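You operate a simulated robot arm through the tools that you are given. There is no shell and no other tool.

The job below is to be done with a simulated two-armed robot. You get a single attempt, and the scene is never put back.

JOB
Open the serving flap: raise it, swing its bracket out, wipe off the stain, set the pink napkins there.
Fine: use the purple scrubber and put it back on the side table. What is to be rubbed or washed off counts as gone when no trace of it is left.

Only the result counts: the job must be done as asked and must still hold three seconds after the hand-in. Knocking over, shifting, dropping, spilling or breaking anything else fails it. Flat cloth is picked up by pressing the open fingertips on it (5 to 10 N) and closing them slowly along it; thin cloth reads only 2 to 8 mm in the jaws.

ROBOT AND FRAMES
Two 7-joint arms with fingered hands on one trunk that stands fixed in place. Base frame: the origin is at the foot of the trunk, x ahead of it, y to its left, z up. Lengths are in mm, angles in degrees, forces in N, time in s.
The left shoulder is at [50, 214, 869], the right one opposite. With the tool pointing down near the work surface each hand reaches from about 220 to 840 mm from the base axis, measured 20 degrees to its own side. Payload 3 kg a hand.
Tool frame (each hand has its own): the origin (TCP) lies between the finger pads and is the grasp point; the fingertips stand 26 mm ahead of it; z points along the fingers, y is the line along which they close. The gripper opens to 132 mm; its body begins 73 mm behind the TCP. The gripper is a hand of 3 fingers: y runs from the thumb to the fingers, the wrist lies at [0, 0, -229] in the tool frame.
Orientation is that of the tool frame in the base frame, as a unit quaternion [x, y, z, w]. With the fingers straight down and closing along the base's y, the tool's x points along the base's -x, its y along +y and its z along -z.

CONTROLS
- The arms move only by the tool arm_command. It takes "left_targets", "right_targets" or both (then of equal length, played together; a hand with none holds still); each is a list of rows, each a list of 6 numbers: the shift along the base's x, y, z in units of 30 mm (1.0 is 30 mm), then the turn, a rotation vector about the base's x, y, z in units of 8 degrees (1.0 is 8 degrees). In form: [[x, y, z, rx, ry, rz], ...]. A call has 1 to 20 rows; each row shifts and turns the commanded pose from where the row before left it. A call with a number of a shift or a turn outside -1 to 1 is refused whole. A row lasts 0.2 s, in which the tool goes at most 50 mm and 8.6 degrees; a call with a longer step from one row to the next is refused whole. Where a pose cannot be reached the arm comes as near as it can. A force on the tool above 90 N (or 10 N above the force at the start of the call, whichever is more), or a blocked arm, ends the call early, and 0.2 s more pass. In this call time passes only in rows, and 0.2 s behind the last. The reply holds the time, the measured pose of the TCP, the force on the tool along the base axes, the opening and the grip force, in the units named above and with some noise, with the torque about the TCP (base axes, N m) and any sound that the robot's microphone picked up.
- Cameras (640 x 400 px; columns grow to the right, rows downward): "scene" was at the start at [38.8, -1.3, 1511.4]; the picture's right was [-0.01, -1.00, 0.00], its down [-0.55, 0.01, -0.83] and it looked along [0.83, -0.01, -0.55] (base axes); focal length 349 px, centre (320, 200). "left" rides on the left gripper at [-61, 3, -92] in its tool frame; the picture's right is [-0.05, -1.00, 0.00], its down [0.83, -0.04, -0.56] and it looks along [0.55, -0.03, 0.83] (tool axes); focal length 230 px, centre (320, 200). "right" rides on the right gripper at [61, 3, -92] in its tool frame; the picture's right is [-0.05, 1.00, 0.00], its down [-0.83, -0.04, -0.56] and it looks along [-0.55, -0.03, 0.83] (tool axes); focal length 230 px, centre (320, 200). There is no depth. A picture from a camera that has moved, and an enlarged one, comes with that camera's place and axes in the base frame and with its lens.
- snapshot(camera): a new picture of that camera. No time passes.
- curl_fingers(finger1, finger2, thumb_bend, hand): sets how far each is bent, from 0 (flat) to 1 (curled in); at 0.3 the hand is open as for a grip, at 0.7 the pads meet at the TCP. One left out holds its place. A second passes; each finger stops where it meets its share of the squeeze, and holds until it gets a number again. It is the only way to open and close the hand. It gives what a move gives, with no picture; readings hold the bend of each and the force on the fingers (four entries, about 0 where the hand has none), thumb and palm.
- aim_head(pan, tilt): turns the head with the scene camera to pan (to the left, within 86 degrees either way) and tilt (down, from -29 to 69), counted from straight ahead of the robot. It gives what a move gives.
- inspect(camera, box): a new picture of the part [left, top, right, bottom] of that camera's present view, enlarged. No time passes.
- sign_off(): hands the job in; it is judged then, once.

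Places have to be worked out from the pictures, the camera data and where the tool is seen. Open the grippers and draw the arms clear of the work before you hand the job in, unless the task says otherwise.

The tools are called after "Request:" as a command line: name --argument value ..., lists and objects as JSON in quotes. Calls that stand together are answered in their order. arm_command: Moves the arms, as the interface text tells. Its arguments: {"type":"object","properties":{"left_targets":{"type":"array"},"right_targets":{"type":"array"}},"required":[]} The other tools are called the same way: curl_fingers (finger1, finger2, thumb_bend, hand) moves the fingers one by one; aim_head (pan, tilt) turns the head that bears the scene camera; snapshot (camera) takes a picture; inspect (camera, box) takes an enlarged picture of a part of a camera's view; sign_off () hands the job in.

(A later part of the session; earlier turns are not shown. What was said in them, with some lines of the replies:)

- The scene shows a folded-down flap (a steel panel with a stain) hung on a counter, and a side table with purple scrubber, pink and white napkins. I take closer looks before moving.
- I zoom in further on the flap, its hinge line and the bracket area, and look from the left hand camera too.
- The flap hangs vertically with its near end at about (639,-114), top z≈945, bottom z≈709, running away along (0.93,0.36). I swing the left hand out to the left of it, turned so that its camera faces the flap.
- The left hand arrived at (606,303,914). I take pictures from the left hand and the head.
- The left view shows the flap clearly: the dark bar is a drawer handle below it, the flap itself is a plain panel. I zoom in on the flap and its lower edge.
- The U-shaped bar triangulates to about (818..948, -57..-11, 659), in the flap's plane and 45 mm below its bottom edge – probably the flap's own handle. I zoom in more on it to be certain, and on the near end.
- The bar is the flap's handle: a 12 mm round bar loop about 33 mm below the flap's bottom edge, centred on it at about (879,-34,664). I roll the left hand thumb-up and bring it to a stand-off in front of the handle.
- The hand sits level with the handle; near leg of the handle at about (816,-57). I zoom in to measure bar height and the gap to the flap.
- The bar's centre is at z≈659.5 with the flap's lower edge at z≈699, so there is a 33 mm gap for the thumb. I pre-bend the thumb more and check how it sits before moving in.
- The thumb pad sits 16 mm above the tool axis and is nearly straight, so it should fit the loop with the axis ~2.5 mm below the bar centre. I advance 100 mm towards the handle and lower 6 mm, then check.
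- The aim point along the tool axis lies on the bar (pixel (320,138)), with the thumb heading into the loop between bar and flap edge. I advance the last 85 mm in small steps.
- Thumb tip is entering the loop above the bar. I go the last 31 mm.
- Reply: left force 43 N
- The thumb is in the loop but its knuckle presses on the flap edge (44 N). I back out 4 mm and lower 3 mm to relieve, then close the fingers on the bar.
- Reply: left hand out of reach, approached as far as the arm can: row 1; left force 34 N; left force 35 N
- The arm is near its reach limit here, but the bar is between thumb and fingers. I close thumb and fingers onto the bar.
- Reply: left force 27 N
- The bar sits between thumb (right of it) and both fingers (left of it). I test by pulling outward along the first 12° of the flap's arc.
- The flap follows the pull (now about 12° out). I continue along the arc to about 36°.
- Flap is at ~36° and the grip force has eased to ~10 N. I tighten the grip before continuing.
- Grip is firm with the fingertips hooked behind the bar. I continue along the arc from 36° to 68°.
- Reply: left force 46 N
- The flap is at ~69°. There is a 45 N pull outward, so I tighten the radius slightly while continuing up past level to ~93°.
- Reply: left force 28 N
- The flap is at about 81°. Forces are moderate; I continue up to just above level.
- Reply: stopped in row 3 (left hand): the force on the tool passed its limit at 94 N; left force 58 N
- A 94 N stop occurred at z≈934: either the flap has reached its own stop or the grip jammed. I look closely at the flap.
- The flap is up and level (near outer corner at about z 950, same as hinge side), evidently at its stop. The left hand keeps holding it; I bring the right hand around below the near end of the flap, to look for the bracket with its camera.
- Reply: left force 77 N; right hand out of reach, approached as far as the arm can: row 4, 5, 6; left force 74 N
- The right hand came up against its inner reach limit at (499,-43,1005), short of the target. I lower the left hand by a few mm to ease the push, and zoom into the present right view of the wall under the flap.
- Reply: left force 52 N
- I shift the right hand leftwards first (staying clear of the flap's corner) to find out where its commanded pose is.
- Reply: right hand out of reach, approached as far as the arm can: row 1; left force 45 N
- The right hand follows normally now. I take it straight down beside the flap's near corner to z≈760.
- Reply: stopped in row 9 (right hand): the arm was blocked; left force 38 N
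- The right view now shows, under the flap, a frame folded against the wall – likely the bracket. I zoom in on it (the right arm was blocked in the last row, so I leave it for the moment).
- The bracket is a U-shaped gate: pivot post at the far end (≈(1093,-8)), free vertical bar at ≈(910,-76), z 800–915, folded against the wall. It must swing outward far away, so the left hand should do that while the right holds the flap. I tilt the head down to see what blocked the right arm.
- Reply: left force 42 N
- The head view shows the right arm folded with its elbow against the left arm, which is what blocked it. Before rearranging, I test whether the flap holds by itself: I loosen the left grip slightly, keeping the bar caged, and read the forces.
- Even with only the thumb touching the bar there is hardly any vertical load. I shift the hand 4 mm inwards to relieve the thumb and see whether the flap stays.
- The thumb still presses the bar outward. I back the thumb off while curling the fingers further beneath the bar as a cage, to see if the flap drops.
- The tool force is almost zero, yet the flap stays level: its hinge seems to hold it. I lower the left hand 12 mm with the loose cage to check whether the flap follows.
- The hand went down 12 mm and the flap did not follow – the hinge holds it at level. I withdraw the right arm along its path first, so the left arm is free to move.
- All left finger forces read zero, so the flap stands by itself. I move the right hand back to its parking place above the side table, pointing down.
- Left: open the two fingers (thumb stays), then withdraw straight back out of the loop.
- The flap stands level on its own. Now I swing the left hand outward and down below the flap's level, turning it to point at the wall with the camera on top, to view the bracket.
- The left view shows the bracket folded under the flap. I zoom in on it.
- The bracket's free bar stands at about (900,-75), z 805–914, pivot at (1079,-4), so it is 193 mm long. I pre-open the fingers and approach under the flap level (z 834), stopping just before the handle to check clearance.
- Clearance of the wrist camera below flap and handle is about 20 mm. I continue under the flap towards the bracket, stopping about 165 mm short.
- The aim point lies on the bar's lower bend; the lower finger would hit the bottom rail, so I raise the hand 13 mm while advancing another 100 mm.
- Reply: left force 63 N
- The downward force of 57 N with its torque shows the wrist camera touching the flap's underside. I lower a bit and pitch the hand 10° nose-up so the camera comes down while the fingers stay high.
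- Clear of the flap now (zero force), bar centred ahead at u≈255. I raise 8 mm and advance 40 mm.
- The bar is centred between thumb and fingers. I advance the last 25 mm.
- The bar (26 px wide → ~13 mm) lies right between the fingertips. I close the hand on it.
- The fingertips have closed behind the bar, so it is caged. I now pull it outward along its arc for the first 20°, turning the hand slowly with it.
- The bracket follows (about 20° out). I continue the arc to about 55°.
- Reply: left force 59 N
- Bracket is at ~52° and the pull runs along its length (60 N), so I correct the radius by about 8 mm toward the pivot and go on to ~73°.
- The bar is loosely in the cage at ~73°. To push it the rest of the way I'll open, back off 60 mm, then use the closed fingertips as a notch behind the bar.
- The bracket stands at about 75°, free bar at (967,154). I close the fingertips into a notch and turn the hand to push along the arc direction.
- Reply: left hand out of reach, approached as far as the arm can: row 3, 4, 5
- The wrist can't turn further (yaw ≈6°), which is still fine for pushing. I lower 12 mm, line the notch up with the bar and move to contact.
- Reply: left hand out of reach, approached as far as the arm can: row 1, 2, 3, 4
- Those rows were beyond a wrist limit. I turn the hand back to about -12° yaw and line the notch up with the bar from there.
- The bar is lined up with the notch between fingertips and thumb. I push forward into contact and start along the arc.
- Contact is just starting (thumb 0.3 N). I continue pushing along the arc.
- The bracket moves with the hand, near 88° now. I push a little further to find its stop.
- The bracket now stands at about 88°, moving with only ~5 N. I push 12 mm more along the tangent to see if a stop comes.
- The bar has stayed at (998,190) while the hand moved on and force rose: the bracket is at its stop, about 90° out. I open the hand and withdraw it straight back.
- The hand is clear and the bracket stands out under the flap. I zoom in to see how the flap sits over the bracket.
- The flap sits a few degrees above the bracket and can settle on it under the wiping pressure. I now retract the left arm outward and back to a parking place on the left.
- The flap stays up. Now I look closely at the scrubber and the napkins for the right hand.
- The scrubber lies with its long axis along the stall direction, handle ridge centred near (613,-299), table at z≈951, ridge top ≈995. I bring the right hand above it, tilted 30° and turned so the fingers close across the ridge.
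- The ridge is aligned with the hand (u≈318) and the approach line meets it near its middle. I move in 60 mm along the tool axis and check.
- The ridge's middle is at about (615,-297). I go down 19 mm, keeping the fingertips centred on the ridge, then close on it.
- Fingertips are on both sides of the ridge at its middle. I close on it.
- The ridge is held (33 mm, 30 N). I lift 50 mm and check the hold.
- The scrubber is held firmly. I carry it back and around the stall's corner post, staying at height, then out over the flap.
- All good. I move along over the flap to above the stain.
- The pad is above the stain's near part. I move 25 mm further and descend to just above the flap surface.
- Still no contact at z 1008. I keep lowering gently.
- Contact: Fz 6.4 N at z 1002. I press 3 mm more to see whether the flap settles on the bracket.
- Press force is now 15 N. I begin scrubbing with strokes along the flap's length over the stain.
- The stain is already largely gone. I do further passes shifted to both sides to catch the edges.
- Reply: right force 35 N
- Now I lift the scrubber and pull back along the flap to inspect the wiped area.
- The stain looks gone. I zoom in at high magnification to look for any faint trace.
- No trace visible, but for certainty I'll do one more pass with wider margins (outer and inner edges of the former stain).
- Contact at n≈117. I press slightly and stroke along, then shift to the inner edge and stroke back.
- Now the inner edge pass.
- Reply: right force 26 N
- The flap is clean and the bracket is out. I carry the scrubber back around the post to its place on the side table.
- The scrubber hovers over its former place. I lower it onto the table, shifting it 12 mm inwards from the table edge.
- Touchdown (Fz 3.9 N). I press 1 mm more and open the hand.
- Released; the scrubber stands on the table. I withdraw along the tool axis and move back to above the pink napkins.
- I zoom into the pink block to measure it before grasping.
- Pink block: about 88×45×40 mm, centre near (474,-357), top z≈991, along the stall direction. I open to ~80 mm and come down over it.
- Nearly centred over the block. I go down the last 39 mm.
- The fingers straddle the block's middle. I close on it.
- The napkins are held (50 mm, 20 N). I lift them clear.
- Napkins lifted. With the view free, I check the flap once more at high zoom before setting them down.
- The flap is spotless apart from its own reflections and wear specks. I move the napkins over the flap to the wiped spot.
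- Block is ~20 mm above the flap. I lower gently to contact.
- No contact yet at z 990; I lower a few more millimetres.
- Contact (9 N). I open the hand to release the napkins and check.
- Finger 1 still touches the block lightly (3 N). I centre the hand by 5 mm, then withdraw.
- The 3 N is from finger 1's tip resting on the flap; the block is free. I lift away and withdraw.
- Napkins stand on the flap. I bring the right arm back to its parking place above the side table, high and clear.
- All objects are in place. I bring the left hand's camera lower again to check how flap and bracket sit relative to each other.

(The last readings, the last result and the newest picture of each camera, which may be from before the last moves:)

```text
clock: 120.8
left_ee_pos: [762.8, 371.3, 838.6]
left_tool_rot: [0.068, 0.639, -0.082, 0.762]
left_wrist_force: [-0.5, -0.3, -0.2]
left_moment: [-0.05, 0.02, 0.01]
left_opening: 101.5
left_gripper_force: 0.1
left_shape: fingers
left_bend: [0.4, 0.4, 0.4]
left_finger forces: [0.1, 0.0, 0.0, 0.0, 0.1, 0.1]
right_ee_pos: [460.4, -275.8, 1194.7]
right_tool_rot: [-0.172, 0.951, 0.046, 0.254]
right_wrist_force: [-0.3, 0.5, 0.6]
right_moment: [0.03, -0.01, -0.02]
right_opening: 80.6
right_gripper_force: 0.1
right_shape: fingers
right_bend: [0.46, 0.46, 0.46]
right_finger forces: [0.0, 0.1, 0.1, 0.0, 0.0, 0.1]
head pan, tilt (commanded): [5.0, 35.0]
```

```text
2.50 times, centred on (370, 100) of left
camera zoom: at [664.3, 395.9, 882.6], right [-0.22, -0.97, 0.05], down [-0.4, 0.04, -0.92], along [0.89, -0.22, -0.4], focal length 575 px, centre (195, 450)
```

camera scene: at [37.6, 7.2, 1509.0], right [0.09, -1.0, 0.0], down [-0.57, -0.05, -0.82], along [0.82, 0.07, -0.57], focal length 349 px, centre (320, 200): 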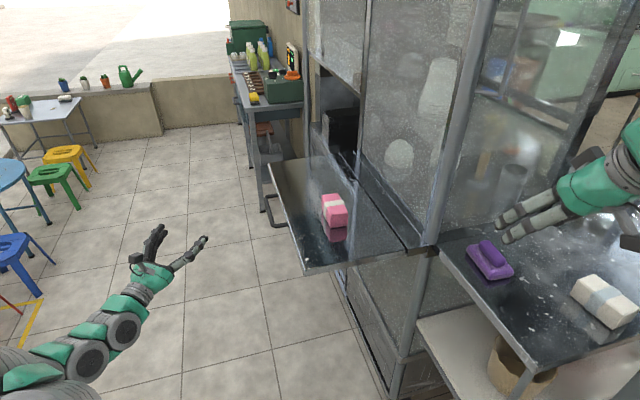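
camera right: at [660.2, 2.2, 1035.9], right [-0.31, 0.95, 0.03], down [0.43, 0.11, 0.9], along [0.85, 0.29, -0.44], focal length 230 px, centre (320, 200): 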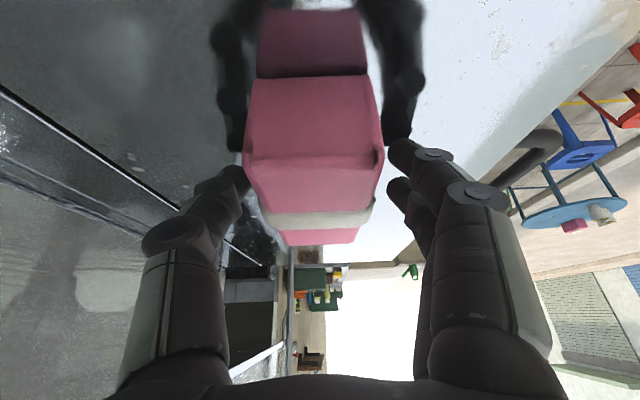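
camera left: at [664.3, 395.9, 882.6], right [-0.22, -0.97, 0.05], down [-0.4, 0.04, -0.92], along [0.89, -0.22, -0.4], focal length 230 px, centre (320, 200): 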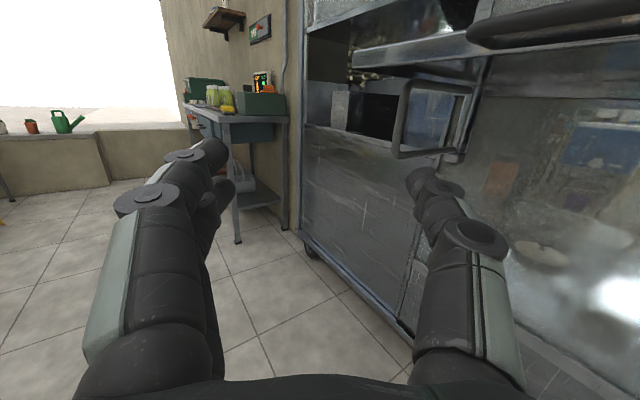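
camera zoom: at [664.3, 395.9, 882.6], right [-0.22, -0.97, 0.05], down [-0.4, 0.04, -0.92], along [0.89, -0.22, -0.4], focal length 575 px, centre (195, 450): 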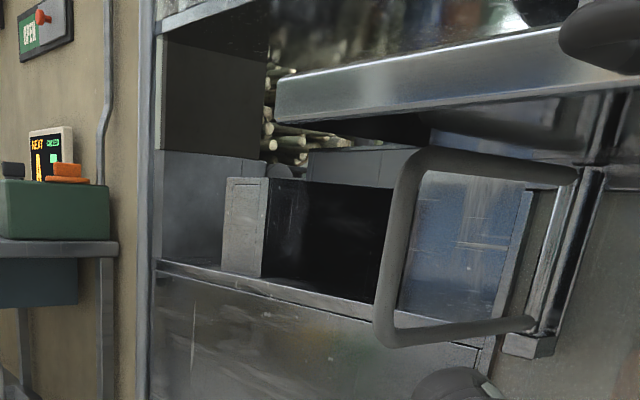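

The flap is level but there is still a small gap (≈8 mm) above the bracket: the hinge friction holds it. To make it rest on the bracket I'll press it down near its outer edge with the right fingertips while the left camera watches.

Request:
arm_command --right_targets '[[0.1, 0.99, -0.448, 0, 0, 0], [0.1, 0.99, -0.448, 0, 0, 0], [0.1, 0.99, -0.448, 0, 0, 0], [0.1, 0.99, -0.448, 0, 0, 0], [0.1, 0.99, -0.448, 0, 0, 0], [0.1, 0.99, -0.448, 0, 0, 0], [0.1, 0.99, -0.448, 0, 0, 0], [0.433, 0.717, -0.2, 0, 0, 0], [0.433, 0.717, -0.2, 0, 0, 0], [0.433, 0.717, -0.2, 0, 0, 0], [0.433, 0.717, -0.2, 0, 0, 0], [0.433, 0.717, -0.2, 0, 0, 0], [0.433, 0.717, -0.2, 0, 0, 0]]'

Request:
curl_fingers --hand "right" --finger1 0.72 --finger2 0.72 --thumb_bend 0.72

Request:
arm_command --right_targets '[[0.648, 0.237, -0.25, 0, 0, 0], [0.648, 0.237, -0.25, 0, 0, 0], [0.648, 0.237, -0.25, 0, 0, 0], [0.648, 0.237, -0.25, 0, 0, 0]]'

Request:
snapshot --camera "right"

Request:
snapshot --camera "scene"

```text
clock: 123.6
left_ee_pos: [763.0, 370.5, 837.6]
left_tool_rot: [0.069, 0.639, -0.083, 0.762]
left_wrist_force: [0.2, -0.6, 0.0]
left_moment: [0.01, -0.01, -0.02]
left_opening: 101.3
left_gripper_force: 0.1
left_shape: fingers
left_bend: [0.4, 0.4, 0.4]
left_finger forces: [0.1, 0.0, 0.1, 0.0, 0.0, 0.0]
right_ee_pos: [561.6, 59.1, 1067.1]
right_tool_rot: [-0.172, 0.951, 0.046, 0.254]
right_wrist_force: [-0.6, 0.7, -0.5]
right_moment: [-0.03, -0.01, 0.03]
right_opening: 80.8
right_gripper_force: 0.0
right_shape: fingers
right_bend: [0.46, 0.46, 0.46]
right_finger forces: [0.0, 0.0, 0.0, 0.0, 0.0, 0.0]
head pan, tilt (commanded): [5.0, 35.0]
```

```text
clock: 124.6
left_ee_pos: [762.2, 370.8, 837.1]
left_tool_rot: [0.068, 0.639, -0.082, 0.762]
left_wrist_force: [0.4, 0.2, 0.1]
left_moment: [0.02, 0.02, 0.0]
left_opening: 101.3
left_gripper_force: 0.1
left_shape: fingers
left_bend: [0.4, 0.4, 0.4]
left_finger forces: [0.0, 0.1, 0.0, 0.0, 0.0, 0.0]
right_ee_pos: [560.0, 59.9, 1065.8]
right_tool_rot: [-0.171, 0.951, 0.046, 0.253]
right_wrist_force: [0.5, -0.5, 0.1]
right_moment: [-0.05, 0.02, 0.02]
right_opening: 1.3
right_gripper_force: 0.1
right_shape: fingers
right_bend: [0.72, 0.72, 0.72]
right_finger forces: [0.0, 0.0, 0.1, 0.0, 0.0, 0.0]
head pan, tilt (commanded): [5.0, 35.0]
```

```text
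clock: 125.6
left_ee_pos: [763.6, 371.4, 837.6]
left_tool_rot: [0.068, 0.639, -0.082, 0.762]
left_wrist_force: [-1.0, -1.6, 0.0]
left_moment: [-0.03, 0.02, 0.01]
left_opening: 101.1
left_gripper_force: 0.1
left_shape: fingers
left_bend: [0.4, 0.4, 0.4]
left_finger forces: [0.0, 0.0, 0.1, 0.0, 0.0, 0.1]
right_ee_pos: [637.5, 88.1, 1035.4]
right_tool_rot: [-0.173, 0.951, 0.046, 0.253]
right_wrist_force: [0.5, 0.6, 0.3]
right_moment: [-0.02, 0.03, 0.0]
right_opening: 1.3
right_gripper_force: 0.2
right_shape: fingers
right_bend: [0.72, 0.72, 0.72]
right_finger forces: [0.1, 0.0, 0.1, 0.0, 0.0, 0.0]
head pan, tilt (commanded): [5.0, 35.0]
```

```text
taken
camera right: at [543.7, 56.9, 1085.8], right [-0.31, 0.95, 0.03], down [0.43, 0.12, 0.89], along [0.85, 0.29, -0.45], focal length 230 px, centre (320, 200)
```

right: 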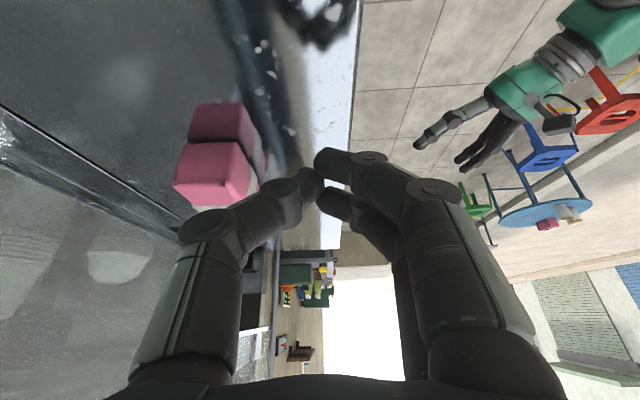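

```text
taken
camera scene: at [37.7, 7.3, 1509.0], right [0.09, -1.0, 0.0], down [-0.57, -0.05, -0.82], along [0.82, 0.07, -0.57], focal length 349 px, centre (320, 200)
```

scene: 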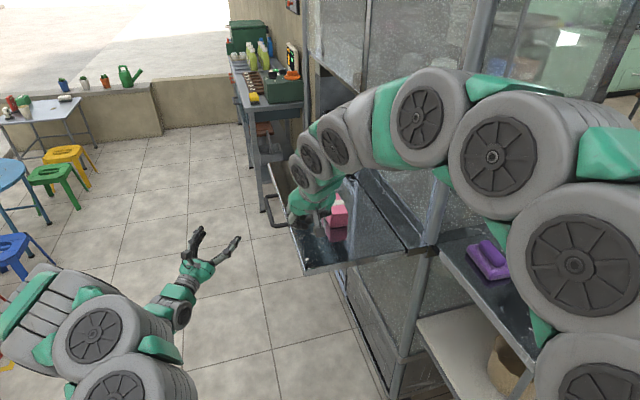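

The fingertips are above the flap's outer near area, clear of the napkins. I lower to contact and press.

Request:
arm_command --right_targets '[[0, 0, -0.9, 0, 0, 0], [0, 0, -0.8, 0, 0, 0], [0, 0, -0.3, 0, 0, 0]]'

Request:
arm_command --right_targets '[[0, 0, -0.15, 0, 0, 0], [0, 0, -0.15, 0, 0, 0]]'

```text
clock: 126.4
left_ee_pos: [762.1, 371.3, 838.3]
left_tool_rot: [0.069, 0.638, -0.083, 0.762]
left_wrist_force: [0.4, -0.6, 0.7]
left_moment: [0.03, 0.0, 0.01]
left_opening: 101.1
left_gripper_force: 0.0
left_shape: fingers
left_bend: [0.4, 0.4, 0.4]
left_finger forces: [0.1, 0.0, 0.0, 0.0, 0.1, 0.0]
right_ee_pos: [638.8, 89.1, 977.2]
right_tool_rot: [-0.172, 0.95, 0.047, 0.255]
right_wrist_force: [-1.3, 0.3, 3.6]
right_moment: [0.02, 0.05, 0.0]
right_opening: 0.6
right_gripper_force: 2.2
right_shape: fingers
right_bend: [0.72, 0.72, 0.72]
right_finger forces: [4.3, 0.0, 0.0, 0.0, 0.1, 0.0]
head pan, tilt (commanded): [5.0, 35.0]
```

```text
clock: 127.0
left_ee_pos: [762.3, 371.8, 839.0]
left_tool_rot: [0.068, 0.639, -0.082, 0.762]
left_wrist_force: [0.0, -0.5, -0.3]
left_moment: [0.01, 0.0, 0.02]
left_opening: 101.0
left_gripper_force: 0.1
left_shape: fingers
left_bend: [0.4, 0.4, 0.4]
left_finger forces: [0.1, 0.0, 0.0, 0.0, 0.1, 0.0]
right_ee_pos: [639.9, 90.9, 971.5]
right_tool_rot: [-0.172, 0.95, 0.049, 0.256]
right_wrist_force: [-0.4, 8.7, 26.0]
right_moment: [0.23, 0.12, 0.0]
right_opening: 0.8
right_gripper_force: 13.6
right_shape: fingers
right_bend: [0.75, 0.72, 0.72]
right_finger forces: [26.3, 0.1, 0.0, 0.1, 0.0, 0.1]
head pan, tilt (commanded): [5.0, 35.0]
```

Pressing with 26 N. I check the gap in the left view.

Request:
inspect --camera "left" --box '[260, 20, 480, 180]'

Request:
arm_command --right_targets '[[0, 0, -0.15, 0, 0, 0], [0, 0, -0.15, 0, 0, 0]]'

Request:
inspect --camera "left" --box '[260, 20, 480, 180]'

```text
2.50 times, centred on (370, 100) of left
camera zoom: at [663.8, 396.5, 882.6], right [-0.22, -0.97, 0.05], down [-0.4, 0.04, -0.92], along [0.89, -0.22, -0.4], focal length 575 px, centre (195, 450)
```

zoom: 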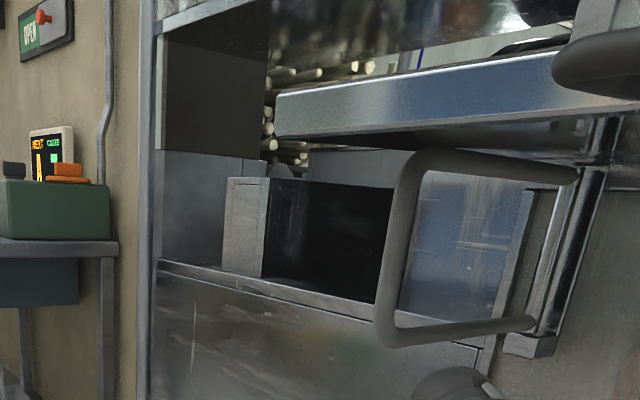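

```text
clock: 127.6
left_ee_pos: [762.8, 371.8, 839.1]
left_tool_rot: [0.069, 0.639, -0.083, 0.762]
left_wrist_force: [-0.7, -0.5, -0.3]
left_moment: [0.01, -0.01, -0.02]
left_opening: 101.1
left_gripper_force: 0.0
left_shape: fingers
left_bend: [0.4, 0.4, 0.4]
left_finger forces: [0.0, 0.0, 0.1, 0.1, 0.0, 0.0]
right_ee_pos: [641.1, 91.2, 964.5]
right_tool_rot: [-0.172, 0.949, 0.047, 0.261]
right_wrist_force: [18.3, 2.0, 85.8]
right_moment: [0.0, -0.79, -0.02]
right_opening: 0.0
right_gripper_force: 50.3
right_shape: fingers
right_bend: [0.8, 0.72, 0.76]
right_finger forces: [38.7, 0.0, 0.1, 0.0, 62.3, 0.1]
head pan, tilt (commanded): [5.0, 35.0]
```

```text
2.50 times, centred on (370, 100) of left
camera zoom: at [664.0, 395.6, 883.0], right [-0.22, -0.97, 0.05], down [-0.4, 0.04, -0.92], along [0.89, -0.22, -0.4], focal length 575 px, centre (195, 450)
```

zoom: 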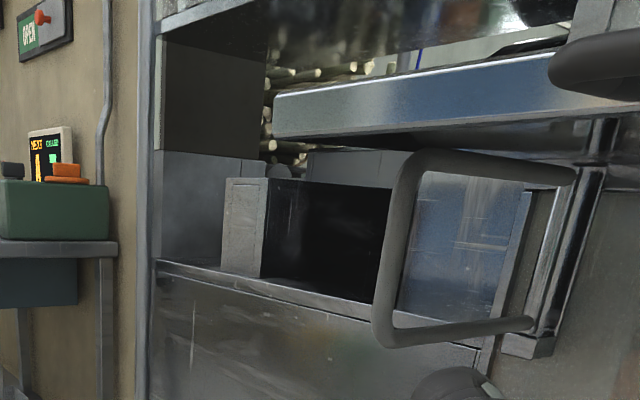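

The flap moved down and then stopped dead (force rose to 86 N without further motion): it now rests on the bracket. I lift the right hand off.

Request:
arm_command --right_targets '[[0, 0, 0.3, 0, 0, 0], [0, 0, 0.8, 0, 0, 0], [0, 0, 0.9, 0, 0, 0], [0, 0, 0.9, 0, 0, 0], [-0.9, -0.3, 0.3, 0, 0, 0], [-0.9, -0.4, 0.3, 0, 0, 0], [-0.9, -0.6, 0.3, 0, 0, 0], [-0.6, -0.9, 0.3, 0, 0, 0], [-0.1, -0.99, 0.3, 0, 0, 0], [-0.1, -0.99, 0.3, 0, 0, 0], [-0.1, -0.99, 0.3, 0, 0, 0], [-0.1, -0.99, 0.3, 0, 0, 0], [-0.1, -0.99, 0.3, 0, 0, 0], [-0.1, -0.99, 0.3, 0, 0, 0], [0, -0.99, 0.3, 0, 0, 0], [0, -0.99, 0.3, 0, 0, 0], [0, -0.99, 0.2, 0, 0, 0]]'

Request:
curl_fingers --hand "right" --finger1 0.3 --finger2 0.3 --thumb_bend 0.3

Request:
snapshot --camera "scene"

Request:
inspect --camera "left" --box '[260, 20, 480, 180]'

Request:
inspect --camera "scene" --box '[262, 130, 422, 280]'

```text
clock: 131.2
left_ee_pos: [762.3, 371.4, 838.1]
left_tool_rot: [0.069, 0.638, -0.083, 0.762]
left_wrist_force: [-0.1, -0.5, 0.6]
left_moment: [-0.02, 0.02, -0.01]
left_opening: 101.3
left_gripper_force: 0.0
left_shape: fingers
left_bend: [0.4, 0.4, 0.4]
left_finger forces: [0.1, 0.1, 0.0, 0.1, 0.0, 0.0]
right_ee_pos: [519.2, -244.7, 1158.1]
right_tool_rot: [-0.173, 0.951, 0.047, 0.254]
right_wrist_force: [-1.1, -0.1, -0.6]
right_moment: [0.04, -0.02, 0.01]
right_opening: 0.0
right_gripper_force: 0.0
right_shape: fingers
right_bend: [0.72, 0.72, 0.72]
right_finger forces: [0.1, 0.1, 0.0, 0.1, 0.1, 0.1]
head pan, tilt (commanded): [5.0, 35.0]
```

```text
clock: 132.2
left_ee_pos: [763.6, 371.6, 839.1]
left_tool_rot: [0.069, 0.639, -0.083, 0.762]
left_wrist_force: [0.2, -0.2, -0.5]
left_moment: [-0.01, -0.01, 0.0]
left_opening: 101.1
left_gripper_force: 0.0
left_shape: fingers
left_bend: [0.4, 0.4, 0.4]
left_finger forces: [0.0, 0.0, 0.0, 0.1, 0.0, 0.0]
right_ee_pos: [520.2, -244.0, 1158.9]
right_tool_rot: [-0.171, 0.951, 0.046, 0.254]
right_wrist_force: [-0.6, -0.1, -1.0]
right_moment: [0.01, 0.01, 0.0]
right_opening: 133.9
right_gripper_force: 0.0
right_shape: fingers
right_bend: [0.3, 0.3, 0.3]
right_finger forces: [0.0, 0.0, 0.0, 0.0, 0.1, 0.1]
head pan, tilt (commanded): [5.0, 35.0]
```

```text
taken
camera scene: at [37.6, 7.3, 1509.0], right [0.09, -1.0, 0.0], down [-0.57, -0.05, -0.82], along [0.82, 0.07, -0.57], focal length 349 px, centre (320, 200)
```

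scene: 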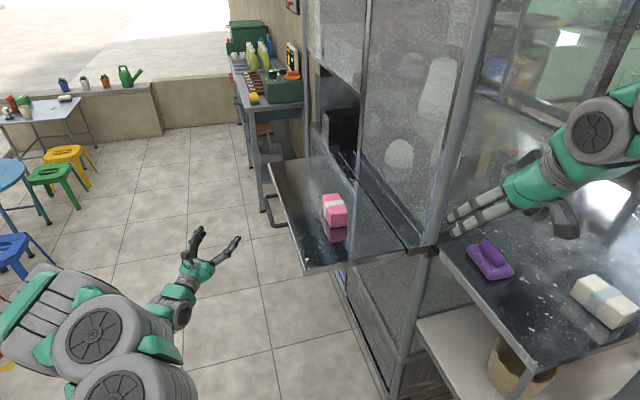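

```text
2.50 times, centred on (370, 100) of left
camera zoom: at [664.2, 396.0, 882.5], right [-0.22, -0.97, 0.05], down [-0.4, 0.04, -0.92], along [0.89, -0.22, -0.4], focal length 575 px, centre (195, 450)
```

zoom: 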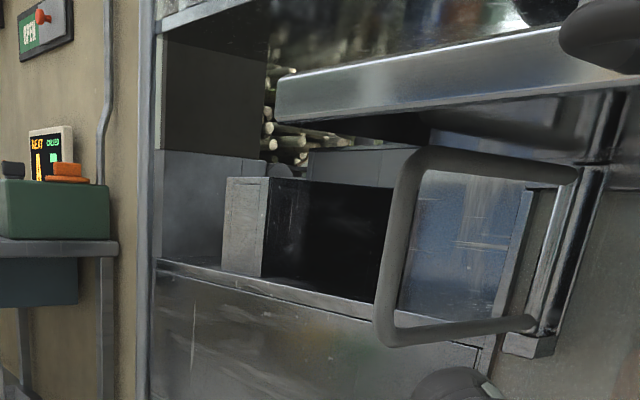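

```text
2.67 times, centred on (342, 205) of scene
camera zoom: at [37.6, 7.3, 1509.0], right [0.09, -1.0, 0.0], down [-0.57, -0.05, -0.82], along [0.82, 0.07, -0.57], focal length 932 px, centre (261, 187)
```

zoom: 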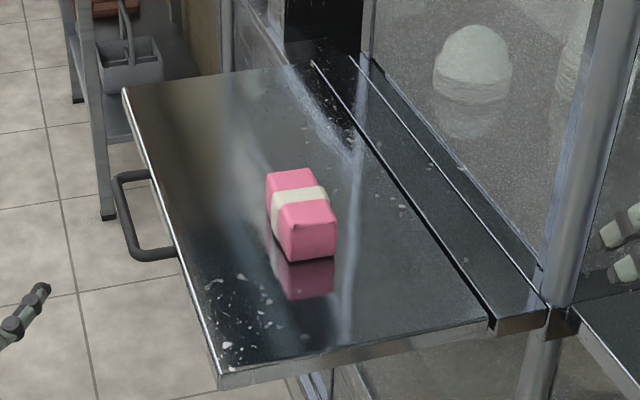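

The flap springs back to level on its own stay, with the bracket out at 90° beneath it, and the napkins are undisturbed. I retract the left arm up and back, viewing the flap top once more from the left on the way.

Request:
arm_command --left_targets '[[-0.9, 0.4, 0.3, 0, 0, 0], [-0.9, 0.4, 0.6, 0, 0, 0], [-0.8, 0.3, 0.9, 0, 0, 0], [-0.6, 0, 0.95, 0, 0, 0], [-0.6, 0, 0.95, 0, 0, 0], [-0.5, 0, 0.95, 0, 0, 0], [-0.4, 0, 0.95, 0, 0, 0], [-0.3, -0.2, 0.95, 0, 0, 0], [-0.2, -0.2, 0.95, 0, 0, 0], [0, -0.2, 0.9, 0, 0, 0]]'

Request:
snapshot --camera "left"

Request:
snapshot --camera "scene"

```text
clock: 134.4
left_ee_pos: [618.2, 398.9, 1089.4]
left_tool_rot: [0.07, 0.639, -0.083, 0.762]
left_wrist_force: [-0.2, 0.0, 0.9]
left_moment: [0.01, -0.04, 0.0]
left_opening: 101.4
left_gripper_force: 0.0
left_shape: fingers
left_bend: [0.4, 0.4, 0.4]
left_finger forces: [0.0, 0.0, 0.0, 0.0, 0.0, 0.1]
left hand out of reach, approached as far as the arm can: row 9, 10
right_ee_pos: [520.1, -244.1, 1158.9]
right_tool_rot: [-0.173, 0.951, 0.047, 0.254]
right_wrist_force: [0.4, 0.3, -0.5]
right_moment: [-0.01, -0.02, 0.04]
right_opening: 134.2
right_gripper_force: 0.1
right_shape: fingers
right_bend: [0.3, 0.3, 0.3]
right_finger forces: [0.0, 0.1, 0.0, 0.0, 0.0, 0.0]
head pan, tilt (commanded): [5.0, 35.0]
```

```text
taken
camera left: at [519.7, 423.6, 1132.9], right [-0.22, -0.97, 0.05], down [-0.4, 0.04, -0.91], along [0.89, -0.23, -0.4], focal length 230 px, centre (320, 200)
```

left: 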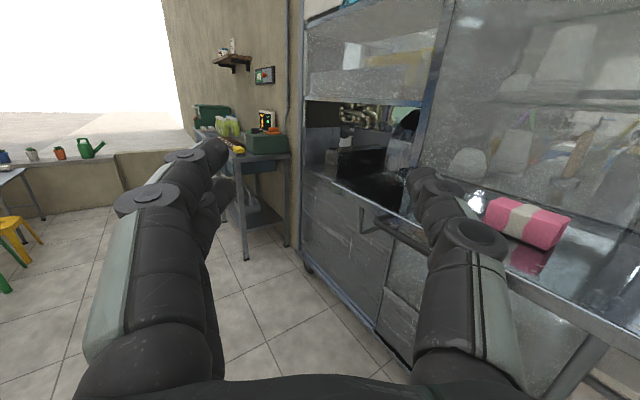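

```text
taken
camera scene: at [37.6, 7.2, 1509.0], right [0.09, -1.0, 0.0], down [-0.57, -0.05, -0.82], along [0.82, 0.07, -0.57], focal length 349 px, centre (320, 200)
```

scene: 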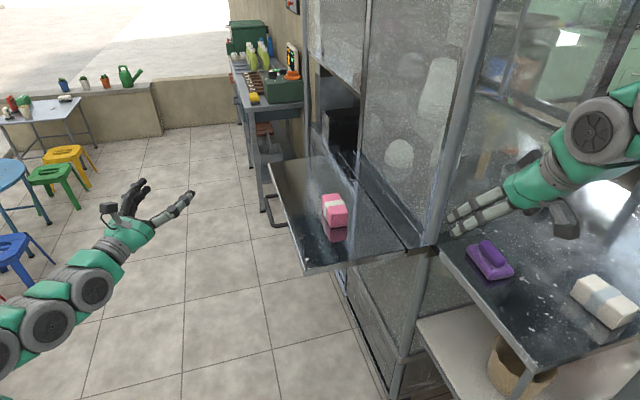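

I inspect the flap surface from the left side for any leftover stain, and the table items once more.

Request:
inspect --camera "left" --box '[440, 170, 640, 300]'

Request:
inspect --camera "scene" --box '[300, 180, 372, 240]'

Request:
inspect --camera "scene" --box '[430, 220, 640, 370]'

Request:
snapshot --camera "right"

```text
3.08 times, centred on (540, 235) of left
camera zoom: at [519.7, 423.6, 1132.9], right [-0.22, -0.97, 0.05], down [-0.4, 0.04, -0.91], along [0.89, -0.23, -0.4], focal length 708 px, centre (-357, 92)
```

zoom: 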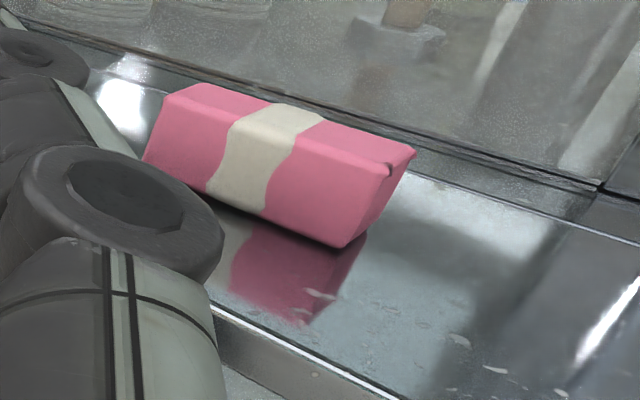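

```text
6.67 times, centred on (336, 210) of scene
camera zoom: at [37.6, 7.2, 1509.0], right [0.09, -1.0, 0.0], down [-0.57, -0.05, -0.82], along [0.82, 0.07, -0.57], focal length 2330 px, centre (213, 133)
```

zoom: 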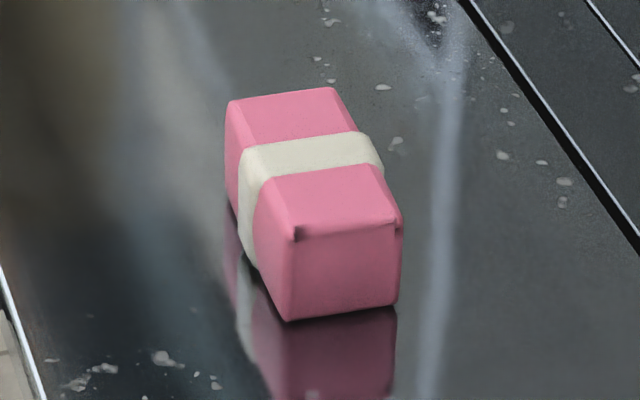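

```text
2.67 times, centred on (535, 295) of scene
camera zoom: at [37.6, 7.2, 1509.0], right [0.09, -1.0, 0.0], down [-0.57, -0.05, -0.82], along [0.82, 0.07, -0.57], focal length 932 px, centre (-253, -53)
```

zoom: 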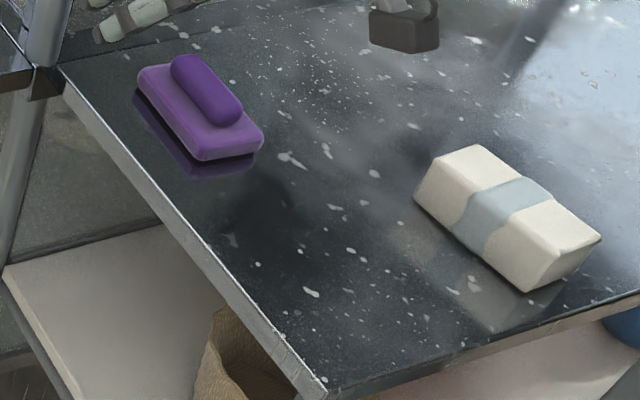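

```text
taken
camera right: at [426.6, -276.6, 1208.8], right [-0.31, 0.95, 0.03], down [0.43, 0.11, 0.9], along [0.85, 0.29, -0.44], focal length 230 px, centre (320, 200)
```

right: 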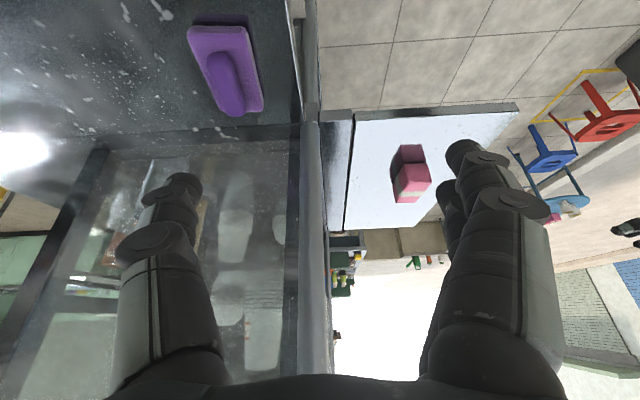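

Everything is clean and in place. I open the left hand fully and draw both arms a bit further back before handing in.

Request:
curl_fingers --hand "left" --finger1 0.3 --finger2 0.3 --thumb_bend 0.3

Request:
arm_command --left_targets '[[-0.6, 0.2, 0, 0, 0, 0], [-0.6, 0.2, 0, 0, 0, 0], [-0.5, 0.2, 0, 0, 0, 0]]' --right_targets '[[-0.7, -0.35, 0.4, 0, 0, 0], [-0.7, -0.35, 0.4, 0, 0, 0], [-0.6, -0.3, 0.3, 0, 0, 0]]'

Request:
snapshot --camera "scene"

```text
clock: 135.4
left_ee_pos: [619.4, 398.3, 1088.1]
left_tool_rot: [0.069, 0.638, -0.083, 0.762]
left_wrist_force: [0.0, -0.1, -0.3]
left_moment: [0.01, -0.02, 0.0]
left_opening: 133.8
left_gripper_force: 0.0
left_shape: fingers
left_bend: [0.3, 0.3, 0.3]
left_finger forces: [0.1, 0.0, 0.1, 0.1, 0.1, 0.1]
right_ee_pos: [520.7, -244.9, 1157.9]
right_tool_rot: [-0.173, 0.951, 0.048, 0.253]
right_wrist_force: [-0.5, 0.9, -0.9]
right_moment: [-0.01, 0.03, 0.01]
right_opening: 134.0
right_gripper_force: 0.1
right_shape: fingers
right_bend: [0.3, 0.3, 0.3]
right_finger forces: [0.0, 0.1, 0.0, 0.0, 0.0, 0.0]
head pan, tilt (commanded): [5.0, 35.0]
```

```text
clock: 136.2
left_ee_pos: [573.2, 437.6, 1092.6]
left_tool_rot: [0.068, 0.64, -0.082, 0.761]
left_wrist_force: [-0.6, 0.2, -0.4]
left_moment: [-0.05, 0.0, 0.04]
left_opening: 134.0
left_gripper_force: 0.0
left_shape: fingers
left_bend: [0.3, 0.3, 0.3]
left_finger forces: [0.0, 0.1, 0.0, 0.0, 0.0, 0.0]
left hand out of reach, approached as far as the arm can: row 1, 2, 3
right_ee_pos: [459.7, -273.5, 1192.1]
right_tool_rot: [-0.172, 0.951, 0.046, 0.253]
right_wrist_force: [-0.2, -1.1, -0.3]
right_moment: [-0.01, 0.04, 0.0]
right_opening: 134.0
right_gripper_force: 0.1
right_shape: fingers
right_bend: [0.3, 0.3, 0.3]
right_finger forces: [0.1, 0.0, 0.1, 0.0, 0.0, 0.0]
head pan, tilt (commanded): [5.0, 35.0]
```

```text
taken
camera scene: at [37.6, 7.3, 1509.0], right [0.09, -1.0, 0.0], down [-0.57, -0.05, -0.82], along [0.82, 0.07, -0.57], focal length 349 px, centre (320, 200)
```

scene: 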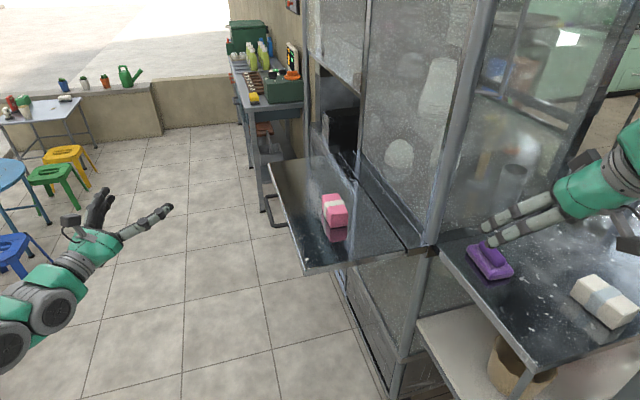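

The flap is up and level with its bracket swung out to its stop. The stain is gone, the pink napkins stand on the flap, the scrubber is back on the side table, and both hands are open and clear. I hand the job in.

Request:
sign_off

```text
The job is handed in.
```

The job is handed in, and the serving flap is open as asked. I have not seen the verdict.

- **Flap:** raised level, and it stays up without being held. When I pressed its outer edge down onto the bracket, it sprang back to level. It now sits about 8 mm above the bracket instead of resting on it.
- **Bracket:** swung out to its stop, about 90° from the wall, under the far end of the flap.
- **Stain:** wiped off with the purple scrubber in several overlapping passes. Close-up pictures of the bare surface showed no trace of it. The white specks still there are wear marks, and the dark and light streaks are reflections.
- **Pink napkins:** standing upright on the flap where the stain was.
- **Scrubber:** back on the side table, about 12 mm further from the table edge than before. The white napkins and everything else were not touched.

Both hands are open and clear of the work.
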